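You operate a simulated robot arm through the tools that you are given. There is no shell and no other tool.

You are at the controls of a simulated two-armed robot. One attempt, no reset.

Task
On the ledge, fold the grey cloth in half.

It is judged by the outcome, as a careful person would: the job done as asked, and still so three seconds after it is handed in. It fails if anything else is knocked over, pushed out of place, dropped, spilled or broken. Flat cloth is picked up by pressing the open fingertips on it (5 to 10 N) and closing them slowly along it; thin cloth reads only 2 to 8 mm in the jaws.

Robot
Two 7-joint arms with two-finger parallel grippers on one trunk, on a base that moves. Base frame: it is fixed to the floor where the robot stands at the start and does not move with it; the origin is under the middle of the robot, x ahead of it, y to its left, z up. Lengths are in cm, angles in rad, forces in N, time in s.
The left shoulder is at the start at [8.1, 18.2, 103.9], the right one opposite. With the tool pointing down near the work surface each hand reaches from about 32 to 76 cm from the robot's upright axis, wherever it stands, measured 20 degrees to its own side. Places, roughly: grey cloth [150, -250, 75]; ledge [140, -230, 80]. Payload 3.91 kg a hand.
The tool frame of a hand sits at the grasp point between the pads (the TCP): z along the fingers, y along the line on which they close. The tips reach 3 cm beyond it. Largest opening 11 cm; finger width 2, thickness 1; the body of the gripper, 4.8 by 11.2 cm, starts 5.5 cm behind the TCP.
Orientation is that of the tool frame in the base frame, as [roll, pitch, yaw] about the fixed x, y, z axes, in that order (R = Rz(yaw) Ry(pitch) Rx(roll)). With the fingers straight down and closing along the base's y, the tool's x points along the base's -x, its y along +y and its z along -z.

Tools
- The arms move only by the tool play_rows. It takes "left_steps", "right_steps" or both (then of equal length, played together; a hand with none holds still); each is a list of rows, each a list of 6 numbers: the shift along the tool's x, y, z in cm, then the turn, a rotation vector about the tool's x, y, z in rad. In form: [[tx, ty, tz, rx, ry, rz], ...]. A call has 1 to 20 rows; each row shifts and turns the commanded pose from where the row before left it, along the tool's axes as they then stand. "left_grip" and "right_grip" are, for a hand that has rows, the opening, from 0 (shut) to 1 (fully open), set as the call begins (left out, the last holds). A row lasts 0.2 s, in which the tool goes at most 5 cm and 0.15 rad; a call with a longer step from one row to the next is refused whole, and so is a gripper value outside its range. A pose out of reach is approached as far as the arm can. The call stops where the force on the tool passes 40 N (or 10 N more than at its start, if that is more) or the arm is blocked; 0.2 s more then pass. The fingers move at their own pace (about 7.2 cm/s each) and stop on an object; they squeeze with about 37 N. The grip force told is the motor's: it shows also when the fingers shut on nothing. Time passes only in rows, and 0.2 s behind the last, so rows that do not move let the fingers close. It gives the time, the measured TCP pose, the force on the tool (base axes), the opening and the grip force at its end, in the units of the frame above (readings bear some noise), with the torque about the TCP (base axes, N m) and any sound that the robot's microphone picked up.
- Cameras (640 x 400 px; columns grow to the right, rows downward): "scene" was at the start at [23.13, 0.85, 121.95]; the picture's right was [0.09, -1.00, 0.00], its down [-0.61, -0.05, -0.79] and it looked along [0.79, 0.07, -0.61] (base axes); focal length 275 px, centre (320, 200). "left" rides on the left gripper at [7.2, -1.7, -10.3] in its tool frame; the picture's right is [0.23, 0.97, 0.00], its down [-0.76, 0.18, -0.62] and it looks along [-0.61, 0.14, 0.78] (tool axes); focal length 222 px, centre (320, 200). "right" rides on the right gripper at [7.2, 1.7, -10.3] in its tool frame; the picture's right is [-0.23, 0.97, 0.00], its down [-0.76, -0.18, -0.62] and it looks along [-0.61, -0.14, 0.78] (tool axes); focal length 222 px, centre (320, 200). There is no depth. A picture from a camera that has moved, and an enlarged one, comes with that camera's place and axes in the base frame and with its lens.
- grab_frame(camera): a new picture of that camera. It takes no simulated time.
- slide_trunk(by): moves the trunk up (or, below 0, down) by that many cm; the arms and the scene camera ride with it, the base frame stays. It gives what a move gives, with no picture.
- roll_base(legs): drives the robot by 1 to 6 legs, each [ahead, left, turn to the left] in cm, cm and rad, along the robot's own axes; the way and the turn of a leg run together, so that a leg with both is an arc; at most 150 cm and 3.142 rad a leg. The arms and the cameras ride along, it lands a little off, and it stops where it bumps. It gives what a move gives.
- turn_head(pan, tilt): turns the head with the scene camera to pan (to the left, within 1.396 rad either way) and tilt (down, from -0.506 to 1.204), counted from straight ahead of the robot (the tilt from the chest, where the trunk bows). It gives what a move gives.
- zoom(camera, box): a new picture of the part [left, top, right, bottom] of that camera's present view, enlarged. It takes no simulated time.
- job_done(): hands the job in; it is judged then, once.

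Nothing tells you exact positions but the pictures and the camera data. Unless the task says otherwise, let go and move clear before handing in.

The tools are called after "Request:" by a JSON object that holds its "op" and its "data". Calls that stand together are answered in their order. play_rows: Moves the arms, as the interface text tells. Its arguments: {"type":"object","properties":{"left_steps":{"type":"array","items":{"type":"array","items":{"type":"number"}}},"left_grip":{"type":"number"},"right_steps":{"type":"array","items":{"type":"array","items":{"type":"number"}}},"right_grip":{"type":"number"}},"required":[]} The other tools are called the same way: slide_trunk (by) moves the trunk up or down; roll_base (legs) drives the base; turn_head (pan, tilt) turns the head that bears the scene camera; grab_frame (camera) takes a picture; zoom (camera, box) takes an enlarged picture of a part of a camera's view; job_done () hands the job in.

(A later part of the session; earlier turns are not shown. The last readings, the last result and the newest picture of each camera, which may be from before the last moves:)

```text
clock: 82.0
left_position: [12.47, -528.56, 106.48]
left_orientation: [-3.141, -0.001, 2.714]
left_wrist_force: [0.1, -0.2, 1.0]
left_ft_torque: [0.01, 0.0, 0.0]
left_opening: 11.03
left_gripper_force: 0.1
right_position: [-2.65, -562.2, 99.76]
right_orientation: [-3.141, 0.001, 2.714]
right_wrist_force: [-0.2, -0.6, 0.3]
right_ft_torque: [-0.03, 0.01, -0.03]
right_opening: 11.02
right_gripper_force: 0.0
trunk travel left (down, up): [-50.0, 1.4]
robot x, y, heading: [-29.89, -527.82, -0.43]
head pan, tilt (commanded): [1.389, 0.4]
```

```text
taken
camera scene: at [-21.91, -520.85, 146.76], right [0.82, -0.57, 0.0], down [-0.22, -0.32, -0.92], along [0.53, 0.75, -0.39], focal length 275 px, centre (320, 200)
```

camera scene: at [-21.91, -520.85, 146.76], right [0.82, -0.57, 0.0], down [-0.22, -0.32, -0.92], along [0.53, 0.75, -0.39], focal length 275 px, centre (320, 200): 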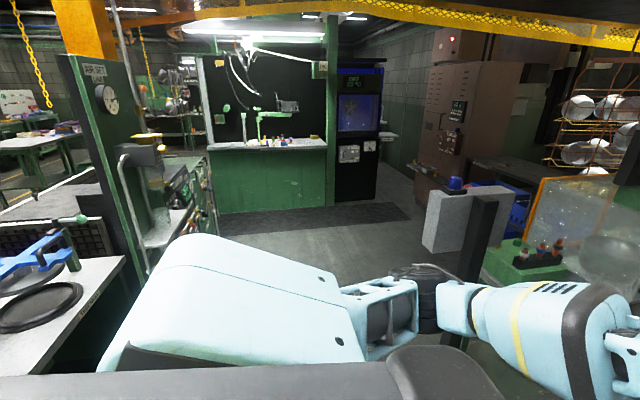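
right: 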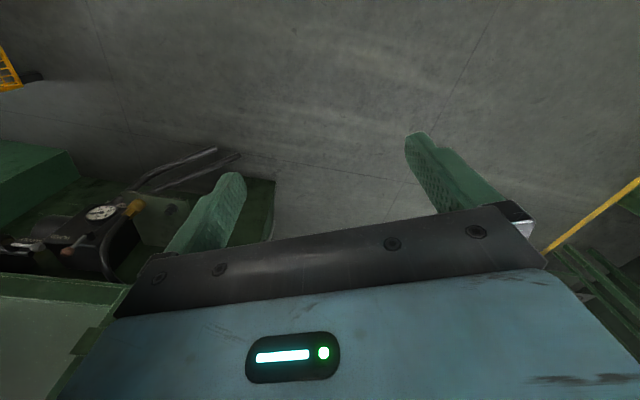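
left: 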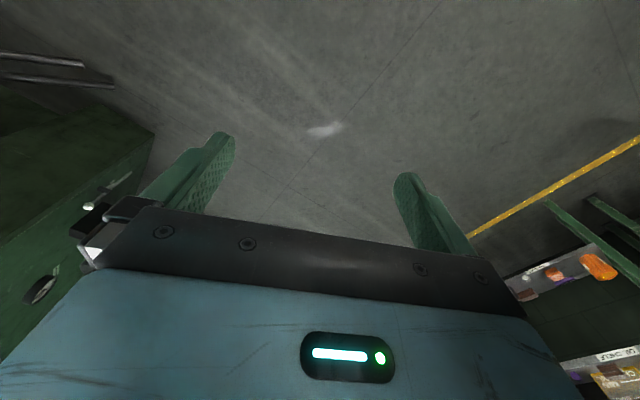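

Now I can see the ledge: a counter with a green front in an open bay, with items on it and clear floor plus a mat in front. I zoom in on it.

Request:
{"op": "zoom", "data": {"camera": "scene", "box": [190, 60, 410, 230]}}

Request:
{"op": "zoom", "data": {"camera": "scene", "box": [60, 120, 240, 290]}}

```text
2.35 times, centred on (300, 145) of scene
camera zoom: at [-21.91, -520.85, 146.76], right [0.82, -0.57, 0.0], down [-0.22, -0.32, -0.92], along [0.53, 0.75, -0.39], focal length 648 px, centre (367, 329)
```

zoom: 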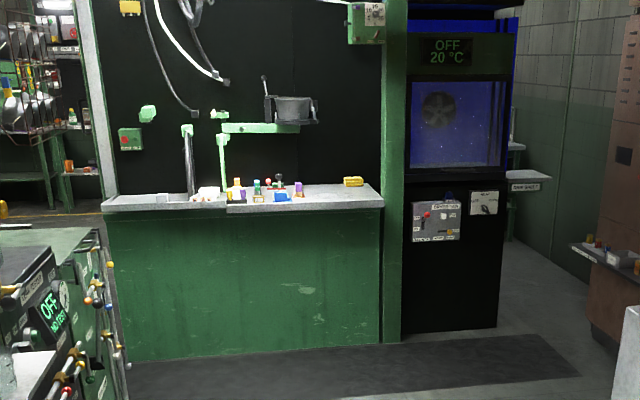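

```text
2.35 times, centred on (150, 205) of scene
camera zoom: at [-21.91, -520.85, 146.76], right [0.82, -0.57, 0.0], down [-0.22, -0.32, -0.92], along [0.53, 0.75, -0.39], focal length 648 px, centre (720, 188)
```

zoom: 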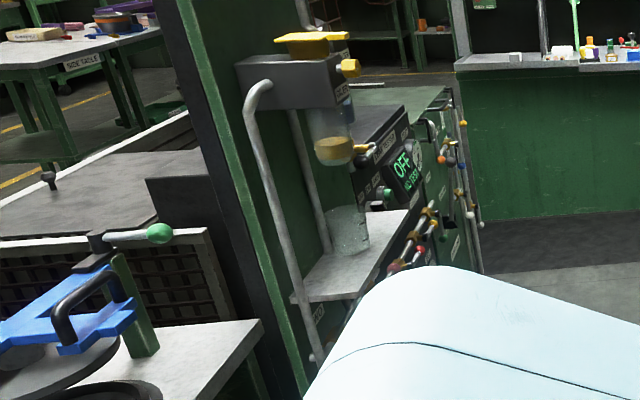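

The ledge is the right half of the counter; its front edge runs near a line from (50,-204) to (173,-260), and the cloth is near its right end. I turn left to face it, then drive up the middle of the passage with arms stretched to keep the elbows narrow.

Request:
{"op": "roll_base", "data": {"legs": [[7, 8, 0], [0, 0, 1.577]]}}

Request:
{"op": "play_rows", "data": {"left_steps": [[-4, 0, 0, 0, 0, 0], [-4, 0, 0, 0, 0, 0], [-4, 0, 0, 0, 0, 0], [-4, 0, 0, 0, 0, 0], [-4, 0, 0, 0, 0, 0], [-4, 0, 0, 0, 0, 0]], "right_steps": [[-4, 0, 0, 0, 0, 0], [-4, 0, 0, 0, 0, 0], [-4, 0, 0, 0, 0, 0], [-4, 0, 0, 0, 0, 0], [-4, 0, 0, 0, 0, 0], [-4, 0, 0, 0, 0, 0]]}}

Request:
{"op": "turn_head", "data": {"pan": 0.0, "tilt": 0.45}}

Request:
{"op": "grab_frame", "data": {"camera": "scene"}}

```text
clock: 87.2
left_position: [-18.49, -480.48, 106.55]
left_orientation: [-3.141, -0.002, -2.012]
left_wrist_force: [-0.5, -0.2, 0.1]
left_ft_torque: [-0.01, 0.0, 0.05]
left_opening: 11.01
left_gripper_force: 0.1
right_position: [15.12, -495.99, 99.69]
right_orientation: [-3.141, 0.0, -2.013]
right_wrist_force: [0.7, -1.2, 0.0]
right_ft_torque: [0.02, -0.01, 0.01]
right_opening: 11.02
right_gripper_force: 0.1
trunk travel left (down, up): [-50.0, 1.4]
robot x, y, heading: [-20.19, -522.98, 1.129]
head pan, tilt (commanded): [1.389, 0.4]
```

```text
clock: 88.6
left_position: [-8.24, -458.53, 106.41]
left_orientation: [-3.141, 0.0, -2.017]
left_wrist_force: [-0.6, 0.4, 0.6]
left_ft_torque: [0.01, 0.03, 0.01]
left_opening: 11.02
left_gripper_force: 0.0
right_position: [24.98, -474.25, 99.84]
right_orientation: [-3.141, 0.001, -2.011]
right_wrist_force: [0.1, -0.2, -0.5]
right_ft_torque: [0.01, 0.02, -0.02]
right_opening: 11.02
right_gripper_force: 0.1
trunk travel left (down, up): [-50.0, 1.4]
robot x, y, heading: [-20.36, -522.37, 1.129]
head pan, tilt (commanded): [1.389, 0.4]
```

```text
clock: 90.1
left_position: [-8.31, -458.76, 106.48]
left_orientation: [3.141, -0.002, -2.012]
left_wrist_force: [0.0, 1.0, -0.6]
left_ft_torque: [0.0, 0.03, 0.02]
left_opening: 11.02
left_gripper_force: 0.0
right_position: [25.14, -474.32, 99.75]
right_orientation: [3.14, 0.002, -2.013]
right_wrist_force: [0.5, 0.1, 0.8]
right_ft_torque: [0.03, 0.0, 0.01]
right_opening: 10.98
right_gripper_force: 0.1
trunk travel left (down, up): [-50.0, 1.4]
robot x, y, heading: [-20.45, -522.75, 1.126]
head pan, tilt (commanded): [0.0, 0.45]
```

```text
taken
camera scene: at [-15.14, -511.72, 146.3], right [0.9, -0.43, 0.0], down [-0.19, -0.39, -0.9], along [0.39, 0.81, -0.44], focal length 275 px, centre (320, 200)
```

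scene: 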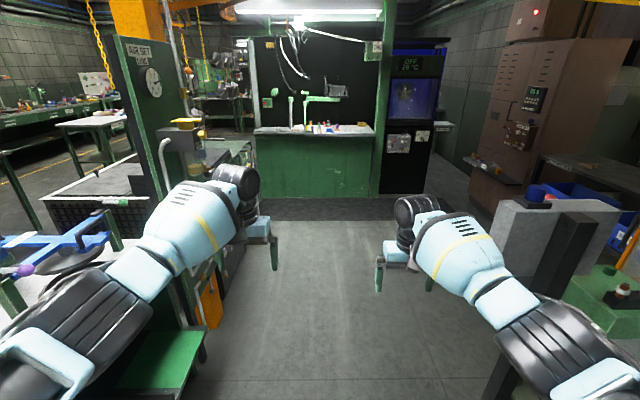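

The way to the ledge is clear, about a metre wide. I drive straight ahead 150 cm along the middle.

Request:
{"op": "roll_base", "data": {"legs": [[150, 0, 0.02]]}}

Request:
{"op": "grab_frame", "data": {"camera": "scene"}}

```text
clock: 97.7
left_position: [54.24, -320.01, 106.46]
left_orientation: [3.141, -0.002, -1.994]
left_wrist_force: [0.1, 0.4, -0.1]
left_ft_torque: [-0.01, 0.03, 0.03]
left_opening: 11.0
left_gripper_force: 0.0
right_position: [88.04, -334.97, 99.76]
right_orientation: [3.141, 0.002, -1.992]
right_wrist_force: [-1.2, 0.0, 1.0]
right_ft_torque: [0.01, 0.0, 0.01]
right_opening: 11.0
right_gripper_force: 0.1
trunk travel left (down, up): [-50.0, 1.4]
robot x, y, heading: [43.51, -384.37, 1.153]
head pan, tilt (commanded): [0.0, 0.45]
```

```text
taken
camera scene: at [48.59, -373.25, 146.3], right [0.91, -0.41, 0.0], down [-0.18, -0.4, -0.9], along [0.37, 0.82, -0.44], focal length 275 px, centre (320, 200)
```

scene: 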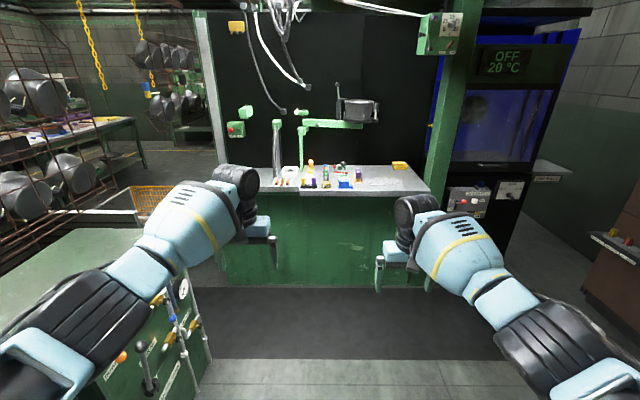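

Request:
{"op": "zoom", "data": {"camera": "scene", "box": [240, 110, 440, 235]}}

```text
3.20 times, centred on (340, 172) of scene
camera zoom: at [48.59, -373.25, 146.3], right [0.91, -0.41, 0.0], down [-0.18, -0.4, -0.9], along [0.37, 0.82, -0.44], focal length 881 px, centre (256, 288)
```

zoom: 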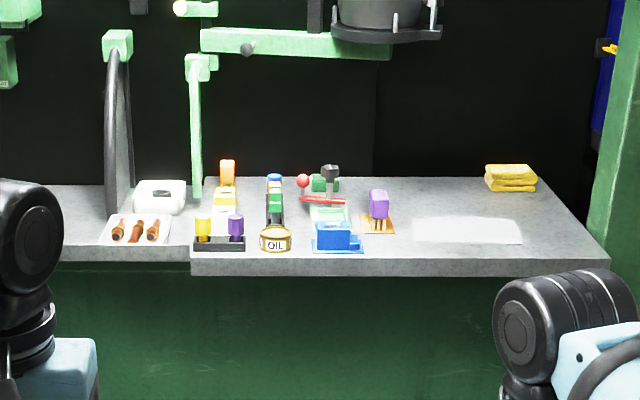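

I found it: the light-grey cloth lies flat on the ledge at about (156, -239), roughly 21 x 14 cm, with a purple holder to its left and folded yellow cloths behind right. I pull the hands in, then shift right and roll up to about 60 cm from it.

Request:
{"op": "play_rows", "data": {"left_steps": [[4, 0, 0, 0, 0, 0], [4, 0, 0, 0, 0, 0], [4, 0, 0, 0, 0, 0], [4, 0, 0, 0, 0, 0], [4, 0, 0, 0, 0, 0], [4, 0, 0, 0, 0, 0]], "right_steps": [[4, 0, 0, 0, 0, 0], [4, 0, 0, 0, 0, 0], [4, 0, 0, 0, 0, 0], [4, 0, 0, 0, 0, 0], [4, 0, 0, 0, 0, 0], [4, 0, 0, 0, 0, 0]]}}

Request:
{"op": "roll_base", "data": {"legs": [[0, -41, 0], [95, 0, 0]]}}

Request:
{"op": "turn_head", "data": {"pan": 0.0, "tilt": 0.75}}

Request:
{"op": "grab_frame", "data": {"camera": "scene"}}

```text
clock: 99.1
left_position: [44.02, -342.54, 106.74]
left_orientation: [3.141, -0.001, -1.993]
left_wrist_force: [-0.3, -0.8, 0.2]
left_ft_torque: [0.0, 0.0, -0.01]
left_opening: 11.0
left_gripper_force: 0.0
right_position: [78.18, -356.97, 99.5]
right_orientation: [-3.141, 0.003, -1.996]
right_wrist_force: [-0.4, -0.5, 0.6]
right_ft_torque: [0.02, -0.02, -0.02]
right_opening: 11.02
right_gripper_force: 0.1
trunk travel left (down, up): [-50.0, 1.4]
robot x, y, heading: [43.61, -384.45, 1.147]
head pan, tilt (commanded): [0.0, 0.45]
```

```text
clock: 107.8
left_position: [122.0, -271.92, 106.61]
left_orientation: [-3.141, -0.002, -2.002]
left_wrist_force: [0.4, 0.3, 0.8]
left_ft_torque: [-0.01, 0.01, 0.02]
left_opening: 10.99
left_gripper_force: 0.0
right_position: [156.02, -286.62, 99.49]
right_orientation: [3.141, 0.001, -2.002]
right_wrist_force: [0.8, -0.4, -0.7]
right_ft_torque: [-0.01, -0.01, -0.03]
right_opening: 11.0
right_gripper_force: 0.1
trunk travel left (down, up): [-50.0, 1.4]
robot x, y, heading: [121.12, -313.83, 1.14]
head pan, tilt (commanded): [0.0, 0.45]
```

```text
clock: 108.6
left_position: [121.97, -271.85, 106.66]
left_orientation: [3.141, -0.003, -2.003]
left_wrist_force: [0.1, -0.2, 0.1]
left_ft_torque: [-0.01, 0.0, -0.02]
left_opening: 11.0
left_gripper_force: 0.1
right_position: [156.08, -286.57, 99.55]
right_orientation: [3.142, 0.002, -2.003]
right_wrist_force: [0.2, 0.8, 0.4]
right_ft_torque: [0.04, 0.04, 0.01]
right_opening: 11.0
right_gripper_force: 0.1
trunk travel left (down, up): [-50.0, 1.4]
robot x, y, heading: [121.35, -313.84, 1.136]
head pan, tilt (commanded): [0.0, 0.75]
```

```text
taken
camera scene: at [125.83, -303.63, 143.66], right [0.91, -0.42, 0.0], down [-0.28, -0.62, -0.73], along [0.31, 0.66, -0.68], focal length 275 px, centre (320, 200)
```

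scene: 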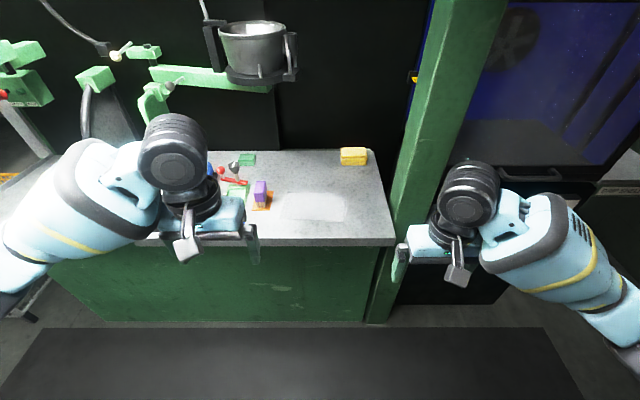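

Request:
{"op": "zoom", "data": {"camera": "scene", "box": [220, 140, 410, 255]}}

```text
3.37 times, centred on (315, 198) of scene
camera zoom: at [125.83, -303.63, 143.66], right [0.91, -0.42, 0.0], down [-0.28, -0.62, -0.73], along [0.31, 0.66, -0.68], focal length 928 px, centre (337, 208)
```

zoom: 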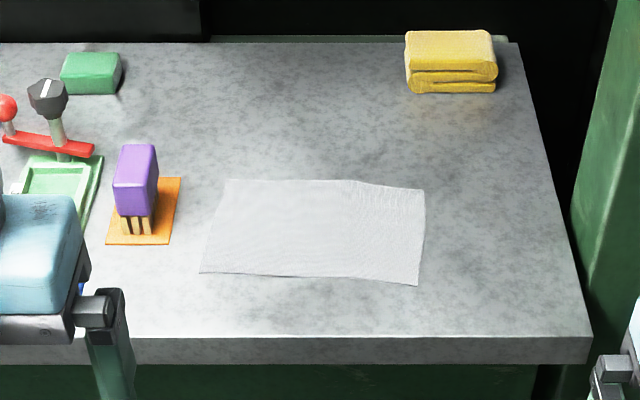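

The cloth's corners are now clear: near edge about 72 cm ahead of my axis, 21 cm long, cloth 14 cm deep, turned about 4° relative to me. I raise the hands, lower the trunk to working height, roll 20 cm closer and line up with the cloth.

Request:
{"op": "play_rows", "data": {"left_steps": [[0, 0, -3, 0, 0, 0], [0, 0, -3, 0, 0, 0], [0, 0, -3, 0, 0, 0], [0, 0, -3, 0, 0, 0]], "right_steps": [[0, 0, -4.75, 0, 0, 0], [0, 0, -4.75, 0, 0, 0], [0, 0, -4.75, 0, 0, 0], [0, 0, -4.75, 0, 0, 0]]}}

Request:
{"op": "slide_trunk", "data": {"by": -18}}

Request:
{"op": "roll_base", "data": {"legs": [[18, 6.6, 0], [0, 0, -0.076]]}}

Request:
{"op": "grab_frame", "data": {"camera": "scene"}}

```text
clock: 109.6
left_position: [122.06, -271.88, 118.72]
left_orientation: [3.141, -0.001, -2.002]
left_wrist_force: [-0.1, -0.6, -0.2]
left_ft_torque: [0.01, 0.0, -0.05]
left_opening: 11.01
left_gripper_force: 0.0
right_position: [156.13, -286.67, 118.41]
right_orientation: [-3.141, 0.001, -2.002]
right_wrist_force: [-0.2, 0.6, 0.0]
right_ft_torque: [-0.01, 0.01, 0.0]
right_opening: 11.01
right_gripper_force: 0.1
trunk travel left (down, up): [-50.0, 1.4]
robot x, y, heading: [121.33, -313.85, 1.138]
head pan, tilt (commanded): [0.0, 0.75]
```

```text
clock: 111.6
left_position: [121.96, -271.79, 100.69]
left_orientation: [-3.141, 0.001, -2.002]
left_wrist_force: [0.8, 0.4, 0.7]
left_ft_torque: [0.01, 0.01, -0.01]
left_opening: 11.01
left_gripper_force: 0.1
right_position: [156.17, -286.6, 100.58]
right_orientation: [-3.142, 0.004, -2.001]
right_wrist_force: [-0.2, 0.3, 0.2]
right_ft_torque: [0.01, 0.0, 0.02]
right_opening: 11.03
right_gripper_force: 0.0
trunk travel left (down, up): [-32.0, 19.4]
robot x, y, heading: [120.9, -313.72, 1.14]
head pan, tilt (commanded): [0.0, 0.75]
```

```text
clock: 113.7
left_position: [126.69, -252.91, 100.62]
left_orientation: [3.139, -0.001, -2.078]
left_wrist_force: [-0.2, 0.4, -0.4]
left_ft_torque: [-0.02, -0.04, 0.01]
left_opening: 10.97
left_gripper_force: 0.0
right_position: [159.46, -270.25, 100.4]
right_orientation: [-3.141, 0.001, -2.078]
right_wrist_force: [0.0, -0.5, 0.8]
right_ft_torque: [0.02, 0.0, 0.01]
right_opening: 10.97
right_gripper_force: 0.1
trunk travel left (down, up): [-32.0, 19.4]
robot x, y, heading: [122.52, -294.72, 1.063]
head pan, tilt (commanded): [0.0, 0.75]
```

```text
taken
camera scene: at [133.47, -275.29, 123.18], right [0.87, -0.49, 0.0], down [-0.33, -0.6, -0.73], along [0.36, 0.64, -0.68], focal length 275 px, centre (320, 200)
```

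scene: 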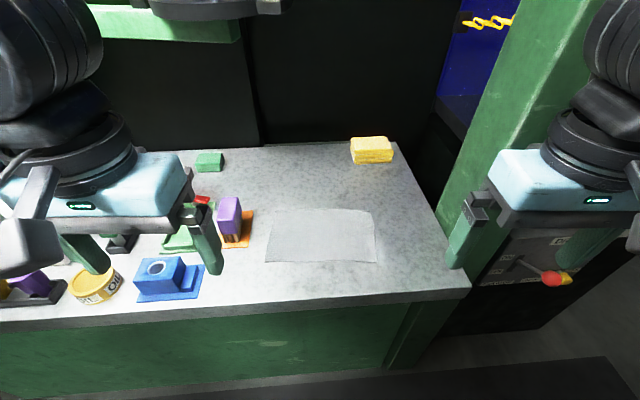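

The cloth is now squarely ahead of me between the hands. I zoom in to measure its corners exactly.

Request:
{"op": "zoom", "data": {"camera": "scene", "box": [220, 180, 420, 305]}}

```text
3.20 times, centred on (320, 242) of scene
camera zoom: at [133.47, -275.29, 123.18], right [0.87, -0.49, 0.0], down [-0.33, -0.6, -0.73], along [0.36, 0.64, -0.68], focal length 881 px, centre (320, 64)
```

zoom: 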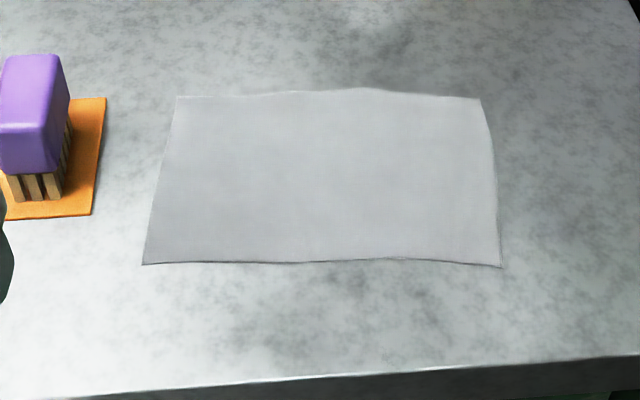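

Measured in my frame: near edge about 50–51 cm ahead, far edge about 64 cm, sides at about ±10 cm, ledge height about 81 cm. I'll turn both grippers a quarter turn so the fingers close across the near edge, cameras facing outward.

Request:
{"op": "play_rows", "data": {"left_steps": [[0, 0, 0, 0, 0, 0.15], [0, 0, 0, 0, 0, 0.15], [0, 0, 0, 0, 0, 0.15], [0, 0, 0, 0, 0, 0.15], [0, 0, 0, 0, 0, 0.15], [0, 0, 0, 0, 0, 0.15], [0, 0, 0, 0, 0, 0.15], [0, 0, 0, 0, 0, 0.15], [0, 0, 0, 0, 0, 0.15], [0, 0, 0, 0, 0, 0.15], [0, 0, 0, 0, 0, 0.07], [0, 0, 0, 0, 0, 0]], "right_steps": [[0, 0, 0, 0, 0, -0.15], [0, 0, 0, 0, 0, -0.15], [0, 0, 0, 0, 0, -0.15], [0, 0, 0, 0, 0, -0.15], [0, 0, 0, 0, 0, -0.15], [0, 0, 0, 0, 0, -0.15], [0, 0, 0, 0, 0, -0.15], [0, 0, 0, 0, 0, -0.15], [0, 0, 0, 0, 0, -0.15], [0, 0, 0, 0, 0, -0.15], [0, 0, 0, 0, 0, -0.07], [0, 0, 0, 0, 0, 0]], "left_grip": 0.4, "right_grip": 0.4}}

Request:
{"op": "grab_frame", "data": {"camera": "scene"}}

```text
clock: 116.3
left_position: [126.76, -253.0, 100.79]
left_orientation: [-3.14, 0.0, 2.633]
left_wrist_force: [-0.4, 0.1, -0.6]
left_ft_torque: [0.01, -0.01, -0.05]
left_opening: 4.44
left_gripper_force: 0.1
right_position: [159.53, -270.3, 100.59]
right_orientation: [-3.14, -0.001, -0.509]
right_wrist_force: [0.4, 0.4, -0.6]
right_ft_torque: [0.02, 0.01, 0.03]
right_opening: 4.4
right_gripper_force: 0.0
trunk travel left (down, up): [-32.0, 19.4]
robot x, y, heading: [122.52, -294.85, 1.063]
head pan, tilt (commanded): [0.0, 0.75]
```

```text
taken
camera scene: at [133.45, -275.3, 123.18], right [0.87, -0.49, 0.0], down [-0.33, -0.6, -0.73], along [0.36, 0.64, -0.68], focal length 275 px, centre (320, 200)
```

scene: 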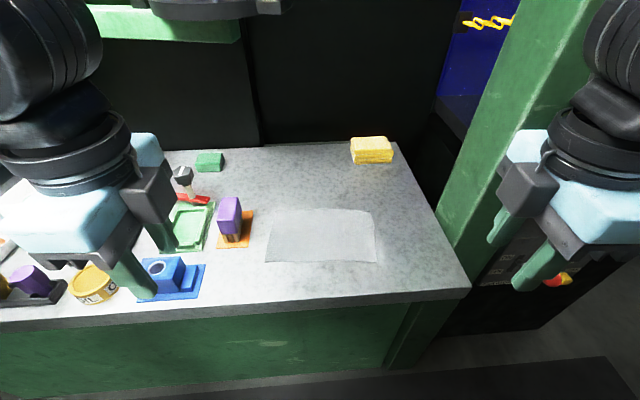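

Both grippers are turned. The left camera would sweep over the purple holder beside the cloth, so I'll spin the left gripper half a turn so that its camera faces inward instead.

Request:
{"op": "play_rows", "data": {"left_steps": [[0, 0, 0, 0, 0, -0.15], [0, 0, 0, 0, 0, -0.15], [0, 0, 0, 0, 0, -0.15], [0, 0, 0, 0, 0, -0.15], [0, 0, 0, 0, 0, -0.15], [0, 0, 0, 0, 0, -0.15], [0, 0, 0, 0, 0, -0.15], [0, 0, 0, 0, 0, -0.15], [0, 0, 0, 0, 0, -0.15], [0, 0, 0, 0, 0, -0.15], [0, 0, 0, 0, 0, -0.15], [0, 0, 0, 0, 0, -0.15], [0, 0, 0, 0, 0, -0.15], [0, 0, 0, 0, 0, -0.15], [0, 0, 0, 0, 0, -0.15], [0, 0, 0, 0, 0, -0.15], [0, 0, 0, 0, 0, -0.15], [0, 0, 0, 0, 0, -0.15], [0, 0, 0, 0, 0, -0.15], [0, 0, 0, 0, 0, -0.142]]}}

Request:
{"op": "grab_frame", "data": {"camera": "scene"}}

```text
clock: 120.5
left_position: [126.69, -252.95, 100.65]
left_orientation: [3.14, 0.0, -0.655]
left_wrist_force: [-0.2, 0.6, -0.2]
left_ft_torque: [0.0, 0.01, -0.01]
left_opening: 4.41
left_gripper_force: 0.0
right_position: [159.53, -270.36, 100.6]
right_orientation: [-3.139, -0.001, -0.51]
right_wrist_force: [-0.6, 0.0, -0.1]
right_ft_torque: [-0.01, 0.0, 0.02]
right_opening: 4.41
right_gripper_force: 0.0
trunk travel left (down, up): [-32.0, 19.4]
robot x, y, heading: [122.66, -295.1, 1.064]
head pan, tilt (commanded): [0.0, 0.75]
```

```text
taken
camera scene: at [133.45, -275.3, 123.18], right [0.87, -0.49, 0.0], down [-0.33, -0.6, -0.73], along [0.36, 0.64, -0.68], focal length 275 px, centre (320, 200)
```

scene: 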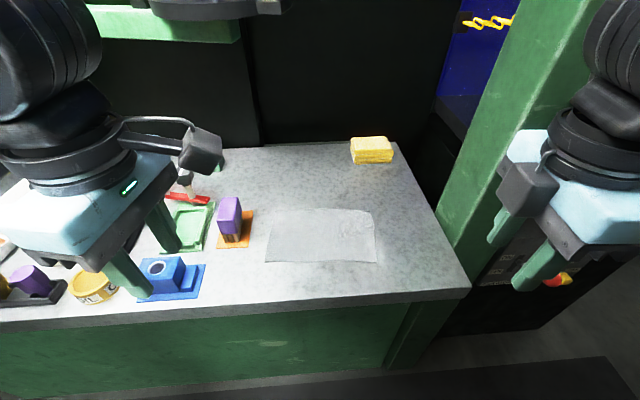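

The spin works, with a little angle left over. I finish it and bring both hands over the near edge of the cloth, about 10 cm above the ledge, then check with pictures.

Request:
{"op": "play_rows", "data": {"left_steps": [[0, 0, 0, 0, 0, -0.1496], [1.78, -2.9, 0, 0, 0, 0], [1.78, -2.9, 0, 0, 0, 0], [1.78, -2.9, 0, 0, 0, 0], [1.78, -2.9, 0, 0, 0, 0], [1.78, -2.9, 0, 0, 0, 0], [0, 0, 3, 0, 0, 0], [0, 0, 3, 0, 0, 0]], "right_steps": [[0, 0, 0, 0, 0, 0], [-2.45, -2.74, 0, 0, 0, 0], [-2.45, -2.74, 0, 0, 0, 0], [-2.45, -2.74, 0, 0, 0, 0], [-2.45, -2.74, 0, 0, 0, 0], [-2.45, -2.74, 0, 0, 0, 0], [0, 0, 3, 0, 0, 0], [0, 0, 3, 0, 0, 0]]}}

Request:
{"op": "grab_frame", "data": {"camera": "scene"}}

Request:
{"op": "grab_frame", "data": {"camera": "right"}}

Request:
{"op": "grab_frame", "data": {"camera": "left"}}

```text
clock: 122.3
left_position: [141.35, -244.41, 94.68]
left_orientation: [3.141, 0.0, -0.509]
left_wrist_force: [1.7, 0.1, -0.2]
left_ft_torque: [0.03, -0.01, -0.02]
left_opening: 4.42
left_gripper_force: 0.0
right_position: [155.8, -252.17, 94.53]
right_orientation: [-3.14, 0.001, -0.509]
right_wrist_force: [-0.9, 1.2, -0.1]
right_ft_torque: [-0.02, 0.01, -0.04]
right_opening: 4.38
right_gripper_force: 0.0
trunk travel left (down, up): [-32.0, 19.4]
robot x, y, heading: [122.73, -294.91, 1.063]
head pan, tilt (commanded): [0.0, 0.75]
```

```text
taken
camera scene: at [133.48, -275.24, 123.17], right [0.87, -0.49, 0.0], down [-0.33, -0.6, -0.73], along [0.36, 0.64, -0.68], focal length 275 px, centre (320, 200)
```

scene: 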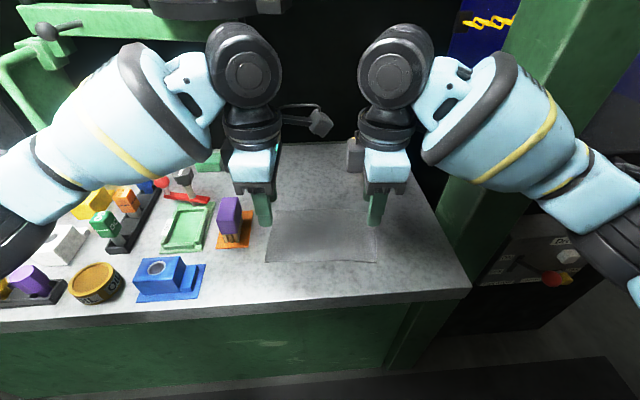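

```text
taken
camera right: at [161.21, -257.3, 104.79], right [-0.67, -0.74, 0.0], down [-0.58, 0.53, 0.62], along [-0.46, 0.42, -0.78], focal length 222 px, centre (320, 200)
```

right: 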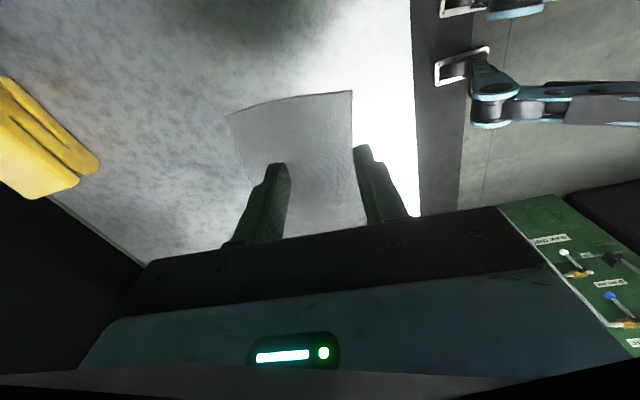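

```text
taken
camera left: at [148.51, -246.47, 105.0], right [-0.28, -0.96, 0.0], down [-0.75, 0.22, 0.62], along [-0.6, 0.17, -0.78], focal length 222 px, centre (320, 200)
```

left: 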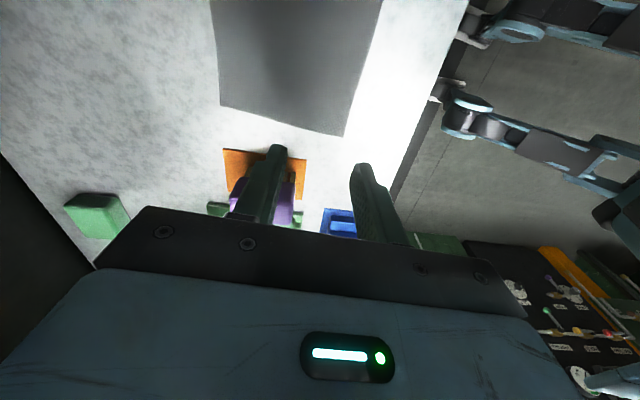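

The scene and wrist cameras agree: the ledge is at z about 82 and both grippers straddle a line about 2.5 cm inside the cloth's near edge. I set the opening to about 2.8 cm and descend to just above the cloth.

Request:
{"op": "play_rows", "data": {"left_steps": [[0, 0, 2.0, 0, 0, 0], [0, 0, 2.0, 0, 0, 0], [0, 0, 2.0, 0, 0, 0], [0, 0, 1.5, 0, 0, 0]], "right_steps": [[0, 0.2, 2.0, 0, 0, 0], [0, 0, 2.0, 0, 0, 0], [0, 0, 2.0, 0, 0, 0], [0, 0, 1.5, 0, 0, 0]], "left_grip": 0.25, "right_grip": 0.25}}

Request:
{"op": "zoom", "data": {"camera": "scene", "box": [220, 160, 420, 285]}}

Request:
{"op": "grab_frame", "data": {"camera": "left"}}

Request:
{"op": "grab_frame", "data": {"camera": "right"}}

```text
clock: 123.3
left_position: [141.49, -244.58, 87.17]
left_orientation: [3.14, -0.001, -0.508]
left_wrist_force: [-0.4, -0.5, 0.2]
left_ft_torque: [-0.01, 0.02, 0.01]
left_opening: 2.75
left_gripper_force: 0.0
right_position: [155.49, -252.31, 87.03]
right_orientation: [-3.139, 0.0, -0.508]
right_wrist_force: [-0.1, 0.0, -0.2]
right_ft_torque: [-0.03, 0.01, 0.01]
right_opening: 2.77
right_gripper_force: 0.0
trunk travel left (down, up): [-32.0, 19.4]
robot x, y, heading: [122.53, -294.77, 1.061]
head pan, tilt (commanded): [0.0, 0.75]
```

```text
3.20 times, centred on (320, 222) of scene
camera zoom: at [133.45, -275.29, 123.18], right [0.87, -0.49, 0.0], down [-0.33, -0.6, -0.73], along [0.36, 0.64, -0.68], focal length 881 px, centre (320, 128)
```

zoom: 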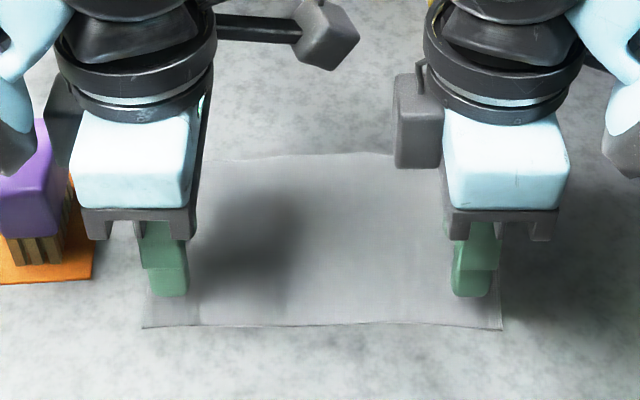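

```text
taken
camera left: at [148.56, -246.65, 97.54], right [-0.28, -0.96, 0.0], down [-0.75, 0.22, 0.62], along [-0.6, 0.17, -0.78], focal length 222 px, centre (320, 200)
```

left: 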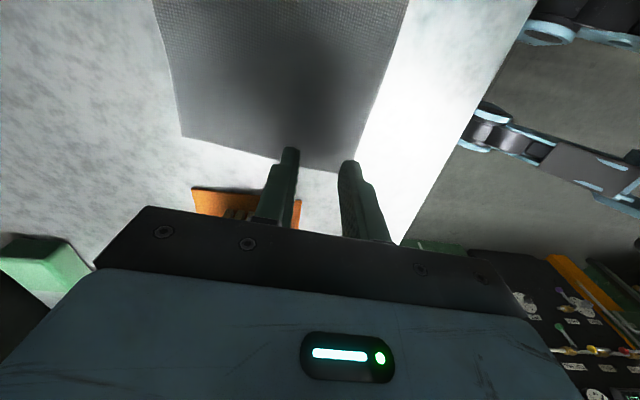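

```text
taken
camera right: at [160.96, -257.53, 97.4], right [-0.67, -0.74, 0.0], down [-0.58, 0.53, 0.62], along [-0.46, 0.42, -0.78], focal length 222 px, centre (320, 200)
```

right: 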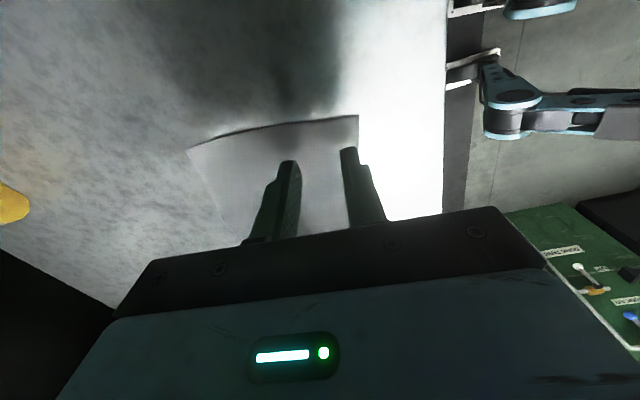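

The near fingers will land just inside the near edge and about 0.8 cm in from the side edges, which is what I want. I lower to contact in small steps.

Request:
{"op": "play_rows", "data": {"left_steps": [[0, 0, 0.8, 0, 0, 0], [0, 0, 0.6, 0, 0, 0], [0, 0, 0.2, 0, 0, 0]], "right_steps": [[0, 0, 0.8, 0, 0, 0], [0, 0, 0.5, 0, 0, 0], [0, 0, 0.2, 0, 0, 0]]}}

```text
clock: 124.1
left_position: [141.53, -244.61, 85.58]
left_orientation: [-3.141, -0.001, -0.507]
left_wrist_force: [0.6, -0.5, -0.5]
left_ft_torque: [0.01, 0.0, -0.02]
left_opening: 2.79
left_gripper_force: 0.1
right_position: [155.53, -252.24, 85.54]
right_orientation: [-3.141, 0.001, -0.509]
right_wrist_force: [0.4, 0.9, -0.1]
right_ft_torque: [0.0, -0.01, -0.01]
right_opening: 2.76
right_gripper_force: 0.1
trunk travel left (down, up): [-32.0, 19.4]
robot x, y, heading: [122.65, -294.71, 1.06]
head pan, tilt (commanded): [0.0, 0.75]
```

No contact yet at tip height 82.6. I go on in 0.2 cm steps.

Request:
{"op": "play_rows", "data": {"left_steps": [[0, 0, 0.2, 0, 0, 0], [0, 0, 0.0, 0, 0, 0]], "right_steps": [[0, 0, 0.2, 0, 0, 0], [0, 0, 0.0, 0, 0, 0]]}}

Request:
{"op": "play_rows", "data": {"left_steps": [[0, 0, 0.2, 0, 0, 0], [0, 0, 0.0, 0, 0, 0]], "right_steps": [[0, 0, 0.2, 0, 0, 0], [0, 0, 0.0, 0, 0, 0]]}}

Request:
{"op": "play_rows", "data": {"left_steps": [[0, 0, 0.2, 0, 0, 0], [0, 0, 0.0, 0, 0, 0]], "right_steps": [[0, 0, 0.2, 0, 0, 0], [0, 0, 0.0, 0, 0, 0]]}}

```text
clock: 124.7
left_position: [141.57, -244.68, 85.37]
left_orientation: [3.14, -0.001, -0.508]
left_wrist_force: [0.8, 0.4, -1.2]
left_ft_torque: [0.0, -0.03, 0.02]
left_opening: 2.74
left_gripper_force: 0.1
right_position: [155.59, -252.36, 85.28]
right_orientation: [-3.14, 0.001, -0.51]
right_wrist_force: [0.2, 0.1, 0.5]
right_ft_torque: [0.01, 0.03, -0.01]
right_opening: 2.77
right_gripper_force: 0.1
trunk travel left (down, up): [-32.0, 19.4]
robot x, y, heading: [122.44, -294.69, 1.061]
head pan, tilt (commanded): [0.0, 0.75]
```

```text
clock: 125.3
left_position: [141.51, -244.51, 85.24]
left_orientation: [-3.141, -0.001, -0.508]
left_wrist_force: [0.1, -0.1, 0.4]
left_ft_torque: [0.03, -0.01, -0.03]
left_opening: 2.75
left_gripper_force: 0.1
right_position: [155.41, -252.46, 85.18]
right_orientation: [-3.14, 0.002, -0.51]
right_wrist_force: [-0.9, 0.0, 2.8]
right_ft_torque: [-0.04, 0.04, 0.0]
right_opening: 2.75
right_gripper_force: 0.0
trunk travel left (down, up): [-32.0, 19.4]
robot x, y, heading: [122.41, -295.04, 1.059]
head pan, tilt (commanded): [0.0, 0.75]
```

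```text
clock: 125.9
left_position: [141.48, -244.62, 85.13]
left_orientation: [-3.139, -0.002, -0.507]
left_wrist_force: [0.5, 2.9, 16.2]
left_ft_torque: [-0.04, 0.14, -0.01]
left_opening: 2.67
left_gripper_force: 0.1
right_position: [155.48, -252.49, 85.13]
right_orientation: [-3.136, 0.002, -0.511]
right_wrist_force: [0.4, 3.4, 18.8]
right_ft_torque: [-0.25, 0.14, -0.01]
right_opening: 2.63
right_gripper_force: 0.0
trunk travel left (down, up): [-32.0, 19.4]
robot x, y, heading: [122.65, -294.95, 1.063]
head pan, tilt (commanded): [0.0, 0.75]
```

Contact: both hands press with 16–19 N. I ease off by 0.1 cm to get into the 5–10 N range.

Request:
{"op": "play_rows", "data": {"left_steps": [[0, 0, -0.1, 0, 0, 0], [0, 0, 0.0, 0, 0, 0]], "right_steps": [[0, 0, -0.11, 0, 0, 0], [0, 0, 0.0, 0, 0, 0]]}}

```text
clock: 126.5
left_position: [141.52, -244.79, 85.39]
left_orientation: [-3.14, 0.001, -0.507]
left_wrist_force: [1.9, 1.7, 15.0]
left_ft_torque: [-0.01, 0.06, 0.01]
left_opening: 2.7
left_gripper_force: 0.1
right_position: [155.45, -252.63, 85.21]
right_orientation: [-3.138, 0.001, -0.51]
right_wrist_force: [1.1, 3.4, 21.1]
right_ft_torque: [-0.24, 0.15, -0.02]
right_opening: 2.6
right_gripper_force: 0.1
trunk travel left (down, up): [-32.0, 19.4]
robot x, y, heading: [122.77, -294.89, 1.06]
head pan, tilt (commanded): [0.0, 0.75]
```

Request:
{"op": "play_rows", "data": {"left_steps": [[0, 0, -0.08, 0, 0, 0], [0, 0, 0.0, 0, 0, 0]], "right_steps": [[0, 0, -0.1, 0, 0, 0], [0, 0, 0.0, 0, 0, 0]]}}

```text
clock: 127.1
left_position: [141.45, -244.69, 85.2]
left_orientation: [3.141, 0.0, -0.508]
left_wrist_force: [1.9, -0.4, 7.3]
left_ft_torque: [-0.02, -0.03, -0.03]
left_opening: 2.73
left_gripper_force: 0.0
right_position: [155.36, -252.74, 85.11]
right_orientation: [-3.14, 0.0, -0.51]
right_wrist_force: [-1.6, 2.4, 15.1]
right_ft_torque: [-0.13, 0.14, -0.07]
right_opening: 2.64
right_gripper_force: 0.1
trunk travel left (down, up): [-32.0, 19.4]
robot x, y, heading: [122.69, -294.75, 1.06]
head pan, tilt (commanded): [0.0, 0.75]
```

Left is at 7 N; right needs a bit less, so I ease it off another 0.07 cm.

Request:
{"op": "play_rows", "data": {"right_steps": [[0, 0, -0.07, 0, 0, 0], [0, 0, 0.0, 0, 0, 0]]}}

Request:
{"op": "zoom", "data": {"camera": "scene", "box": [220, 160, 420, 285]}}

```text
clock: 127.7
left_position: [141.44, -244.79, 85.09]
left_orientation: [-3.141, -0.001, -0.511]
left_wrist_force: [1.7, -1.1, 6.3]
left_ft_torque: [-0.02, -0.03, 0.03]
left_opening: 2.77
left_gripper_force: 0.0
right_position: [155.53, -252.65, 85.13]
right_orientation: [-3.138, -0.002, -0.511]
right_wrist_force: [-2.0, 2.1, 10.3]
right_ft_torque: [-0.08, 0.15, -0.02]
right_opening: 2.65
right_gripper_force: 0.1
trunk travel left (down, up): [-32.0, 19.4]
robot x, y, heading: [122.66, -294.65, 1.065]
head pan, tilt (commanded): [0.0, 0.75]
```

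```text
3.20 times, centred on (320, 222) of scene
camera zoom: at [133.39, -275.39, 123.2], right [0.87, -0.49, 0.0], down [-0.33, -0.59, -0.73], along [0.36, 0.64, -0.68], focal length 881 px, centre (320, 128)
```

zoom: 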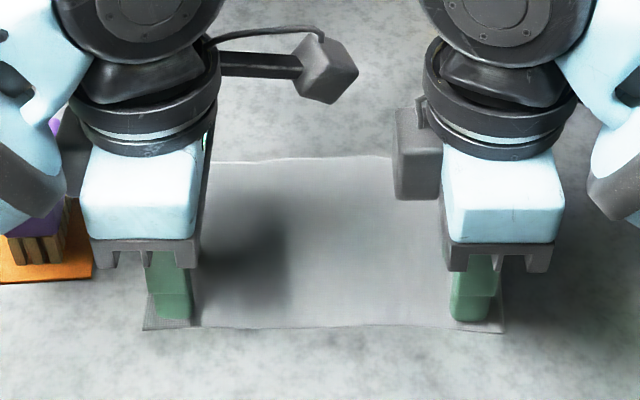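

Fingertips rest on the cloth at 6 and 10 N. I close both grippers in small stages to gather the cloth.

Request:
{"op": "play_rows", "data": {"left_steps": [[0, 0, 0, 0, 0, 0]], "right_steps": [[0, 0, 0, 0, 0, 0]], "left_grip": 0.2, "right_grip": 0.2}}

Request:
{"op": "play_rows", "data": {"left_steps": [[0, 0, 0, 0, 0, 0]], "right_steps": [[0, 0, 0, 0, 0, 0]], "left_grip": 0.15, "right_grip": 0.15}}

Request:
{"op": "zoom", "data": {"camera": "scene", "box": [220, 160, 420, 285]}}

```text
clock: 128.1
left_position: [141.51, -244.78, 85.09]
left_orientation: [-3.141, 0.0, -0.508]
left_wrist_force: [2.5, -1.1, 4.3]
left_ft_torque: [-0.05, -0.03, 0.04]
left_opening: 2.19
left_gripper_force: 0.1
right_position: [155.41, -252.73, 85.14]
right_orientation: [-3.139, -0.001, -0.51]
right_wrist_force: [-1.0, 0.6, 8.0]
right_ft_torque: [-0.07, 0.09, -0.03]
right_opening: 2.21
right_gripper_force: 0.1
trunk travel left (down, up): [-32.0, 19.4]
robot x, y, heading: [122.3, -294.92, 1.059]
head pan, tilt (commanded): [0.0, 0.75]
```

```text
clock: 128.5
left_position: [141.54, -244.59, 85.03]
left_orientation: [3.141, 0.0, -0.508]
left_wrist_force: [2.0, -1.0, 4.3]
left_ft_torque: [-0.04, -0.03, 0.04]
left_opening: 1.63
left_gripper_force: 0.0
right_position: [155.43, -252.63, 85.09]
right_orientation: [-3.139, -0.001, -0.51]
right_wrist_force: [-1.3, 0.6, 6.2]
right_ft_torque: [-0.08, 0.11, -0.03]
right_opening: 1.64
right_gripper_force: 0.0
trunk travel left (down, up): [-32.0, 19.4]
robot x, y, heading: [122.75, -294.91, 1.064]
head pan, tilt (commanded): [0.0, 0.75]
```

```text
3.20 times, centred on (320, 222) of scene
camera zoom: at [133.41, -275.37, 123.19], right [0.87, -0.49, 0.0], down [-0.33, -0.6, -0.73], along [0.36, 0.64, -0.68], focal length 881 px, centre (320, 128)
```

zoom: 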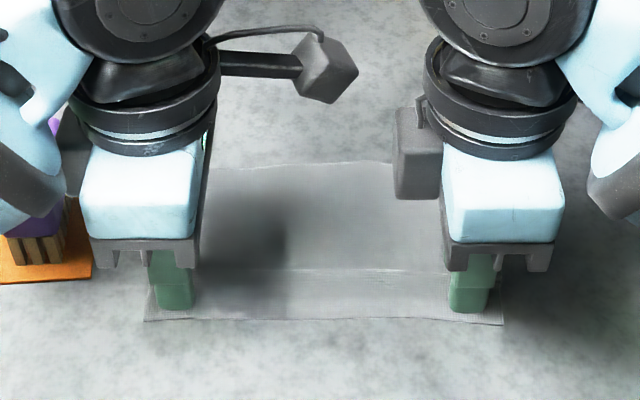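

A ridge is forming across the cloth between the fingers, as hoped. I press a touch more on the left and keep closing in stages.

Request:
{"op": "play_rows", "data": {"left_steps": [[0, 0, 0.04, 0, 0, 0]], "right_steps": [[0, 0, 0, 0, 0, 0]], "left_grip": 0.11, "right_grip": 0.11}}

Request:
{"op": "play_rows", "data": {"left_steps": [[0, 0, 0, 0, 0, 0]], "right_steps": [[0, 0, 0, 0, 0, 0]], "left_grip": 0.07, "right_grip": 0.07}}

Request:
{"op": "play_rows", "data": {"left_steps": [[0, 0, 0, 0, 0, 0]], "right_steps": [[0, 0, 0, 0, 0, 0]], "left_grip": 0.03, "right_grip": 0.03}}

Request:
{"op": "play_rows", "data": {"left_steps": [[0, 0, 0, 0, 0, 0], [0, 0, 0, 0, 0, 0]], "right_steps": [[0, 0, 0, 0, 0, 0], [0, 0, 0, 0, 0, 0]], "left_grip": 0.0, "right_grip": 0.0}}

Request:
{"op": "zoom", "data": {"camera": "scene", "box": [220, 160, 420, 285]}}

```text
clock: 128.9
left_position: [141.46, -244.63, 85.15]
left_orientation: [3.141, 0.0, -0.509]
left_wrist_force: [-0.1, 0.1, 8.9]
left_ft_torque: [-0.03, 0.08, 0.0]
left_opening: 1.19
left_gripper_force: 0.1
right_position: [155.59, -252.68, 85.25]
right_orientation: [-3.14, -0.002, -0.509]
right_wrist_force: [-1.8, 1.5, 4.3]
right_ft_torque: [-0.01, 0.04, -0.01]
right_opening: 1.19
right_gripper_force: 0.1
trunk travel left (down, up): [-32.0, 19.4]
robot x, y, heading: [122.64, -294.87, 1.06]
head pan, tilt (commanded): [0.0, 0.75]
```

```text
clock: 129.3
left_position: [141.31, -244.58, 85.22]
left_orientation: [-3.141, 0.0, -0.508]
left_wrist_force: [-0.2, 0.0, 12.5]
left_ft_torque: [0.0, 0.08, -0.02]
left_opening: 0.75
left_gripper_force: 0.1
right_position: [155.43, -252.71, 85.14]
right_orientation: [-3.141, -0.003, -0.509]
right_wrist_force: [-1.0, 0.9, 2.5]
right_ft_torque: [-0.02, 0.01, 0.01]
right_opening: 0.75
right_gripper_force: 0.0
trunk travel left (down, up): [-32.0, 19.4]
robot x, y, heading: [122.61, -295.02, 1.059]
head pan, tilt (commanded): [0.0, 0.75]
```

```text
clock: 129.7
left_position: [141.5, -244.61, 85.07]
left_orientation: [3.142, 0.0, -0.509]
left_wrist_force: [1.8, -1.1, 14.0]
left_ft_torque: [0.01, 0.07, 0.01]
left_opening: 0.35
left_gripper_force: 0.4
right_position: [155.6, -252.72, 85.18]
right_orientation: [-3.141, 0.002, -0.509]
right_wrist_force: [-1.5, 0.4, 0.9]
right_ft_torque: [0.02, 0.03, 0.0]
right_opening: 0.34
right_gripper_force: 0.0
trunk travel left (down, up): [-32.0, 19.4]
robot x, y, heading: [123.03, -294.79, 1.059]
head pan, tilt (commanded): [0.0, 0.75]
```

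```text
clock: 130.3
left_position: [141.53, -244.8, 85.16]
left_orientation: [3.14, -0.001, -0.51]
left_wrist_force: [0.6, -0.7, 15.7]
left_ft_torque: [-0.03, 0.02, -0.03]
left_opening: 0.19
left_gripper_force: 37.3
right_position: [155.4, -252.74, 85.22]
right_orientation: [-3.14, 0.001, -0.509]
right_wrist_force: [0.2, 0.3, 0.9]
right_ft_torque: [0.0, 0.03, 0.0]
right_opening: 0.18
right_gripper_force: 36.8
trunk travel left (down, up): [-32.0, 19.4]
robot x, y, heading: [122.42, -294.59, 1.06]
head pan, tilt (commanded): [0.0, 0.75]
```

```text
3.20 times, centred on (320, 222) of scene
camera zoom: at [133.41, -275.41, 123.2], right [0.87, -0.49, 0.0], down [-0.33, -0.59, -0.73], along [0.36, 0.64, -0.68], focal length 881 px, centre (320, 128)
```

zoom: 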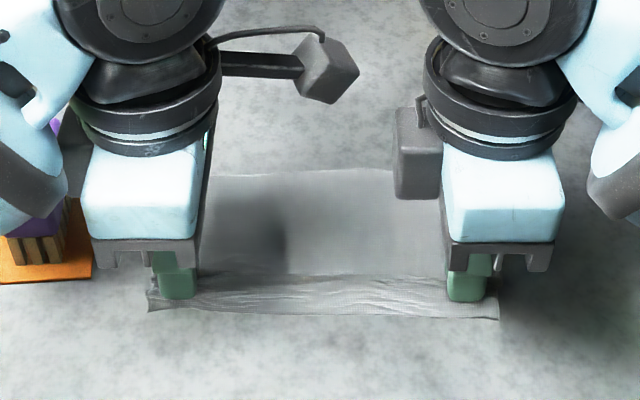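

Both jaws stop at about 1.9 mm, which fits gripped cloth. I lift both by 2 cm slowly to check that the cloth comes along.

Request:
{"op": "play_rows", "data": {"left_steps": [[0, 0, -0.5, 0, 0, 0], [0, 0, -0.5, 0, 0, 0], [0, 0, -0.5, 0, 0, 0], [0, 0, -0.5, 0, 0, 0], [0, 0, 0, 0, 0, 0]], "right_steps": [[0, 0, -0.5, 0, 0, 0], [0, 0, -0.5, 0, 0, 0], [0, 0, -0.5, 0, 0, 0], [0, 0, -0.5, 0, 0, 0], [0, 0, 0, 0, 0, 0]]}}

Request:
{"op": "zoom", "data": {"camera": "scene", "box": [220, 160, 420, 285]}}

```text
clock: 131.5
left_position: [141.46, -244.66, 87.01]
left_orientation: [3.139, -0.001, -0.506]
left_wrist_force: [0.1, 0.5, 0.8]
left_ft_torque: [0.0, -0.01, 0.02]
left_opening: 0.18
left_gripper_force: 37.1
right_position: [155.41, -252.52, 87.17]
right_orientation: [-3.139, -0.002, -0.508]
right_wrist_force: [0.1, -0.6, -0.3]
right_ft_torque: [0.0, 0.03, -0.01]
right_opening: 0.19
right_gripper_force: 36.7
trunk travel left (down, up): [-32.0, 19.4]
robot x, y, heading: [122.19, -295.03, 1.057]
head pan, tilt (commanded): [0.0, 0.75]
```

```text
3.20 times, centred on (320, 222) of scene
camera zoom: at [133.45, -275.29, 123.18], right [0.87, -0.49, 0.0], down [-0.33, -0.6, -0.73], along [0.36, 0.64, -0.68], focal length 881 px, centre (320, 128)
```

zoom: 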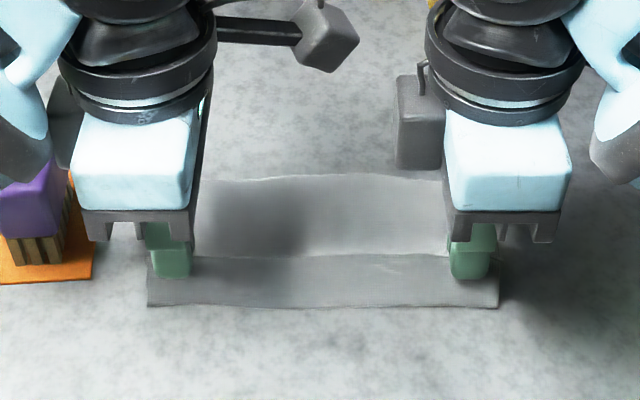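

Both hands hold the cloth firmly, but a tail of about 2 cm hangs on the near side; it would fold back on top during the fold. I'll lay it down again, release, and re-grasp right at the edge.

Request:
{"op": "play_rows", "data": {"left_steps": [[0, 0, 0.5, 0, 0, 0], [0, 0, 0.5, 0, 0, 0], [0, 0, 0.4, 0, 0, 0], [0, 0, 0.3, 0, 0, 0], [0, 0, 0, 0, 0, 0]], "right_steps": [[0, 0, 0.5, 0, 0, 0], [0, 0, 0.5, 0, 0, 0], [0, 0, 0.4, 0, 0, 0], [0, 0, 0.3, 0, 0, 0], [0, 0, 0, 0, 0, 0]]}}

Request:
{"op": "play_rows", "data": {"left_steps": [[0, 0, 0, 0, 0, 0], [0, 0, 0, 0, 0, 0]], "right_steps": [[0, 0, 0, 0, 0, 0], [0, 0, 0, 0, 0, 0]], "left_grip": 0.12, "right_grip": 0.12}}

Request:
{"op": "play_rows", "data": {"left_steps": [[0, 0, -1, 0, 0, 0], [0, 0, -2, 0, 0, 0], [0, 0, -3, 0, 0, 0]], "right_steps": [[0, 0, -1, 0, 0, 0], [0, 0, -2, 0, 0, 0], [0, 0, -3, 0, 0, 0]], "left_grip": 0.25, "right_grip": 0.25}}

Request:
{"op": "zoom", "data": {"camera": "scene", "box": [220, 160, 420, 285]}}

```text
clock: 132.7
left_position: [141.5, -244.56, 85.17]
left_orientation: [3.14, 0.0, -0.508]
left_wrist_force: [-0.3, 0.0, 0.3]
left_ft_torque: [0.02, 0.04, -0.01]
left_opening: 0.17
left_gripper_force: 37.3
right_position: [155.41, -252.47, 85.54]
right_orientation: [3.141, 0.001, -0.51]
right_wrist_force: [0.9, 0.1, 1.0]
right_ft_torque: [-0.02, 0.04, 0.04]
right_opening: 0.19
right_gripper_force: 36.7
trunk travel left (down, up): [-32.0, 19.4]
robot x, y, heading: [122.82, -294.42, 1.06]
head pan, tilt (commanded): [0.0, 0.75]
```

```text
clock: 133.3
left_position: [141.57, -244.55, 85.28]
left_orientation: [3.139, 0.001, -0.509]
left_wrist_force: [-0.2, -0.1, -0.2]
left_ft_torque: [0.0, 0.03, 0.01]
left_opening: 1.33
left_gripper_force: 0.1
right_position: [155.44, -252.57, 85.56]
right_orientation: [-3.139, 0.0, -0.51]
right_wrist_force: [0.8, -0.3, -1.1]
right_ft_torque: [-0.01, -0.01, 0.02]
right_opening: 1.31
right_gripper_force: 0.0
trunk travel left (down, up): [-32.0, 19.4]
robot x, y, heading: [122.38, -294.82, 1.061]
head pan, tilt (commanded): [0.0, 0.75]
```

```text
clock: 134.1
left_position: [141.37, -244.64, 91.04]
left_orientation: [3.141, 0.0, -0.508]
left_wrist_force: [0.1, 0.3, -0.2]
left_ft_torque: [0.05, 0.01, -0.03]
left_opening: 2.76
left_gripper_force: 0.1
right_position: [155.51, -252.45, 91.33]
right_orientation: [-3.141, -0.001, -0.513]
right_wrist_force: [0.3, -0.5, -0.6]
right_ft_torque: [0.0, 0.02, -0.01]
right_opening: 2.73
right_gripper_force: 0.0
trunk travel left (down, up): [-32.0, 19.4]
robot x, y, heading: [122.44, -295.18, 1.061]
head pan, tilt (commanded): [0.0, 0.75]
```

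```text
3.20 times, centred on (320, 222) of scene
camera zoom: at [133.43, -275.35, 123.19], right [0.87, -0.49, 0.0], down [-0.33, -0.6, -0.73], along [0.36, 0.64, -0.68], focal length 881 px, centre (320, 128)
```

zoom: 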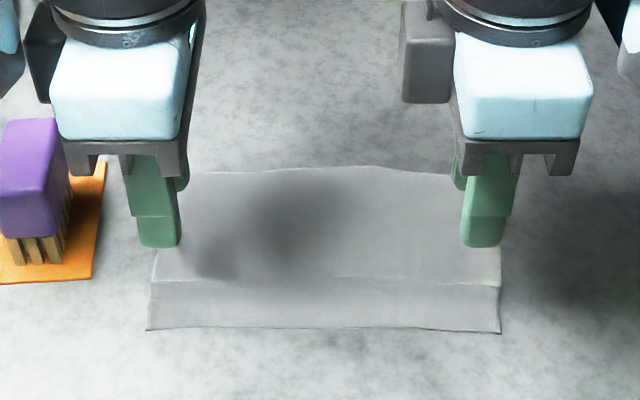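

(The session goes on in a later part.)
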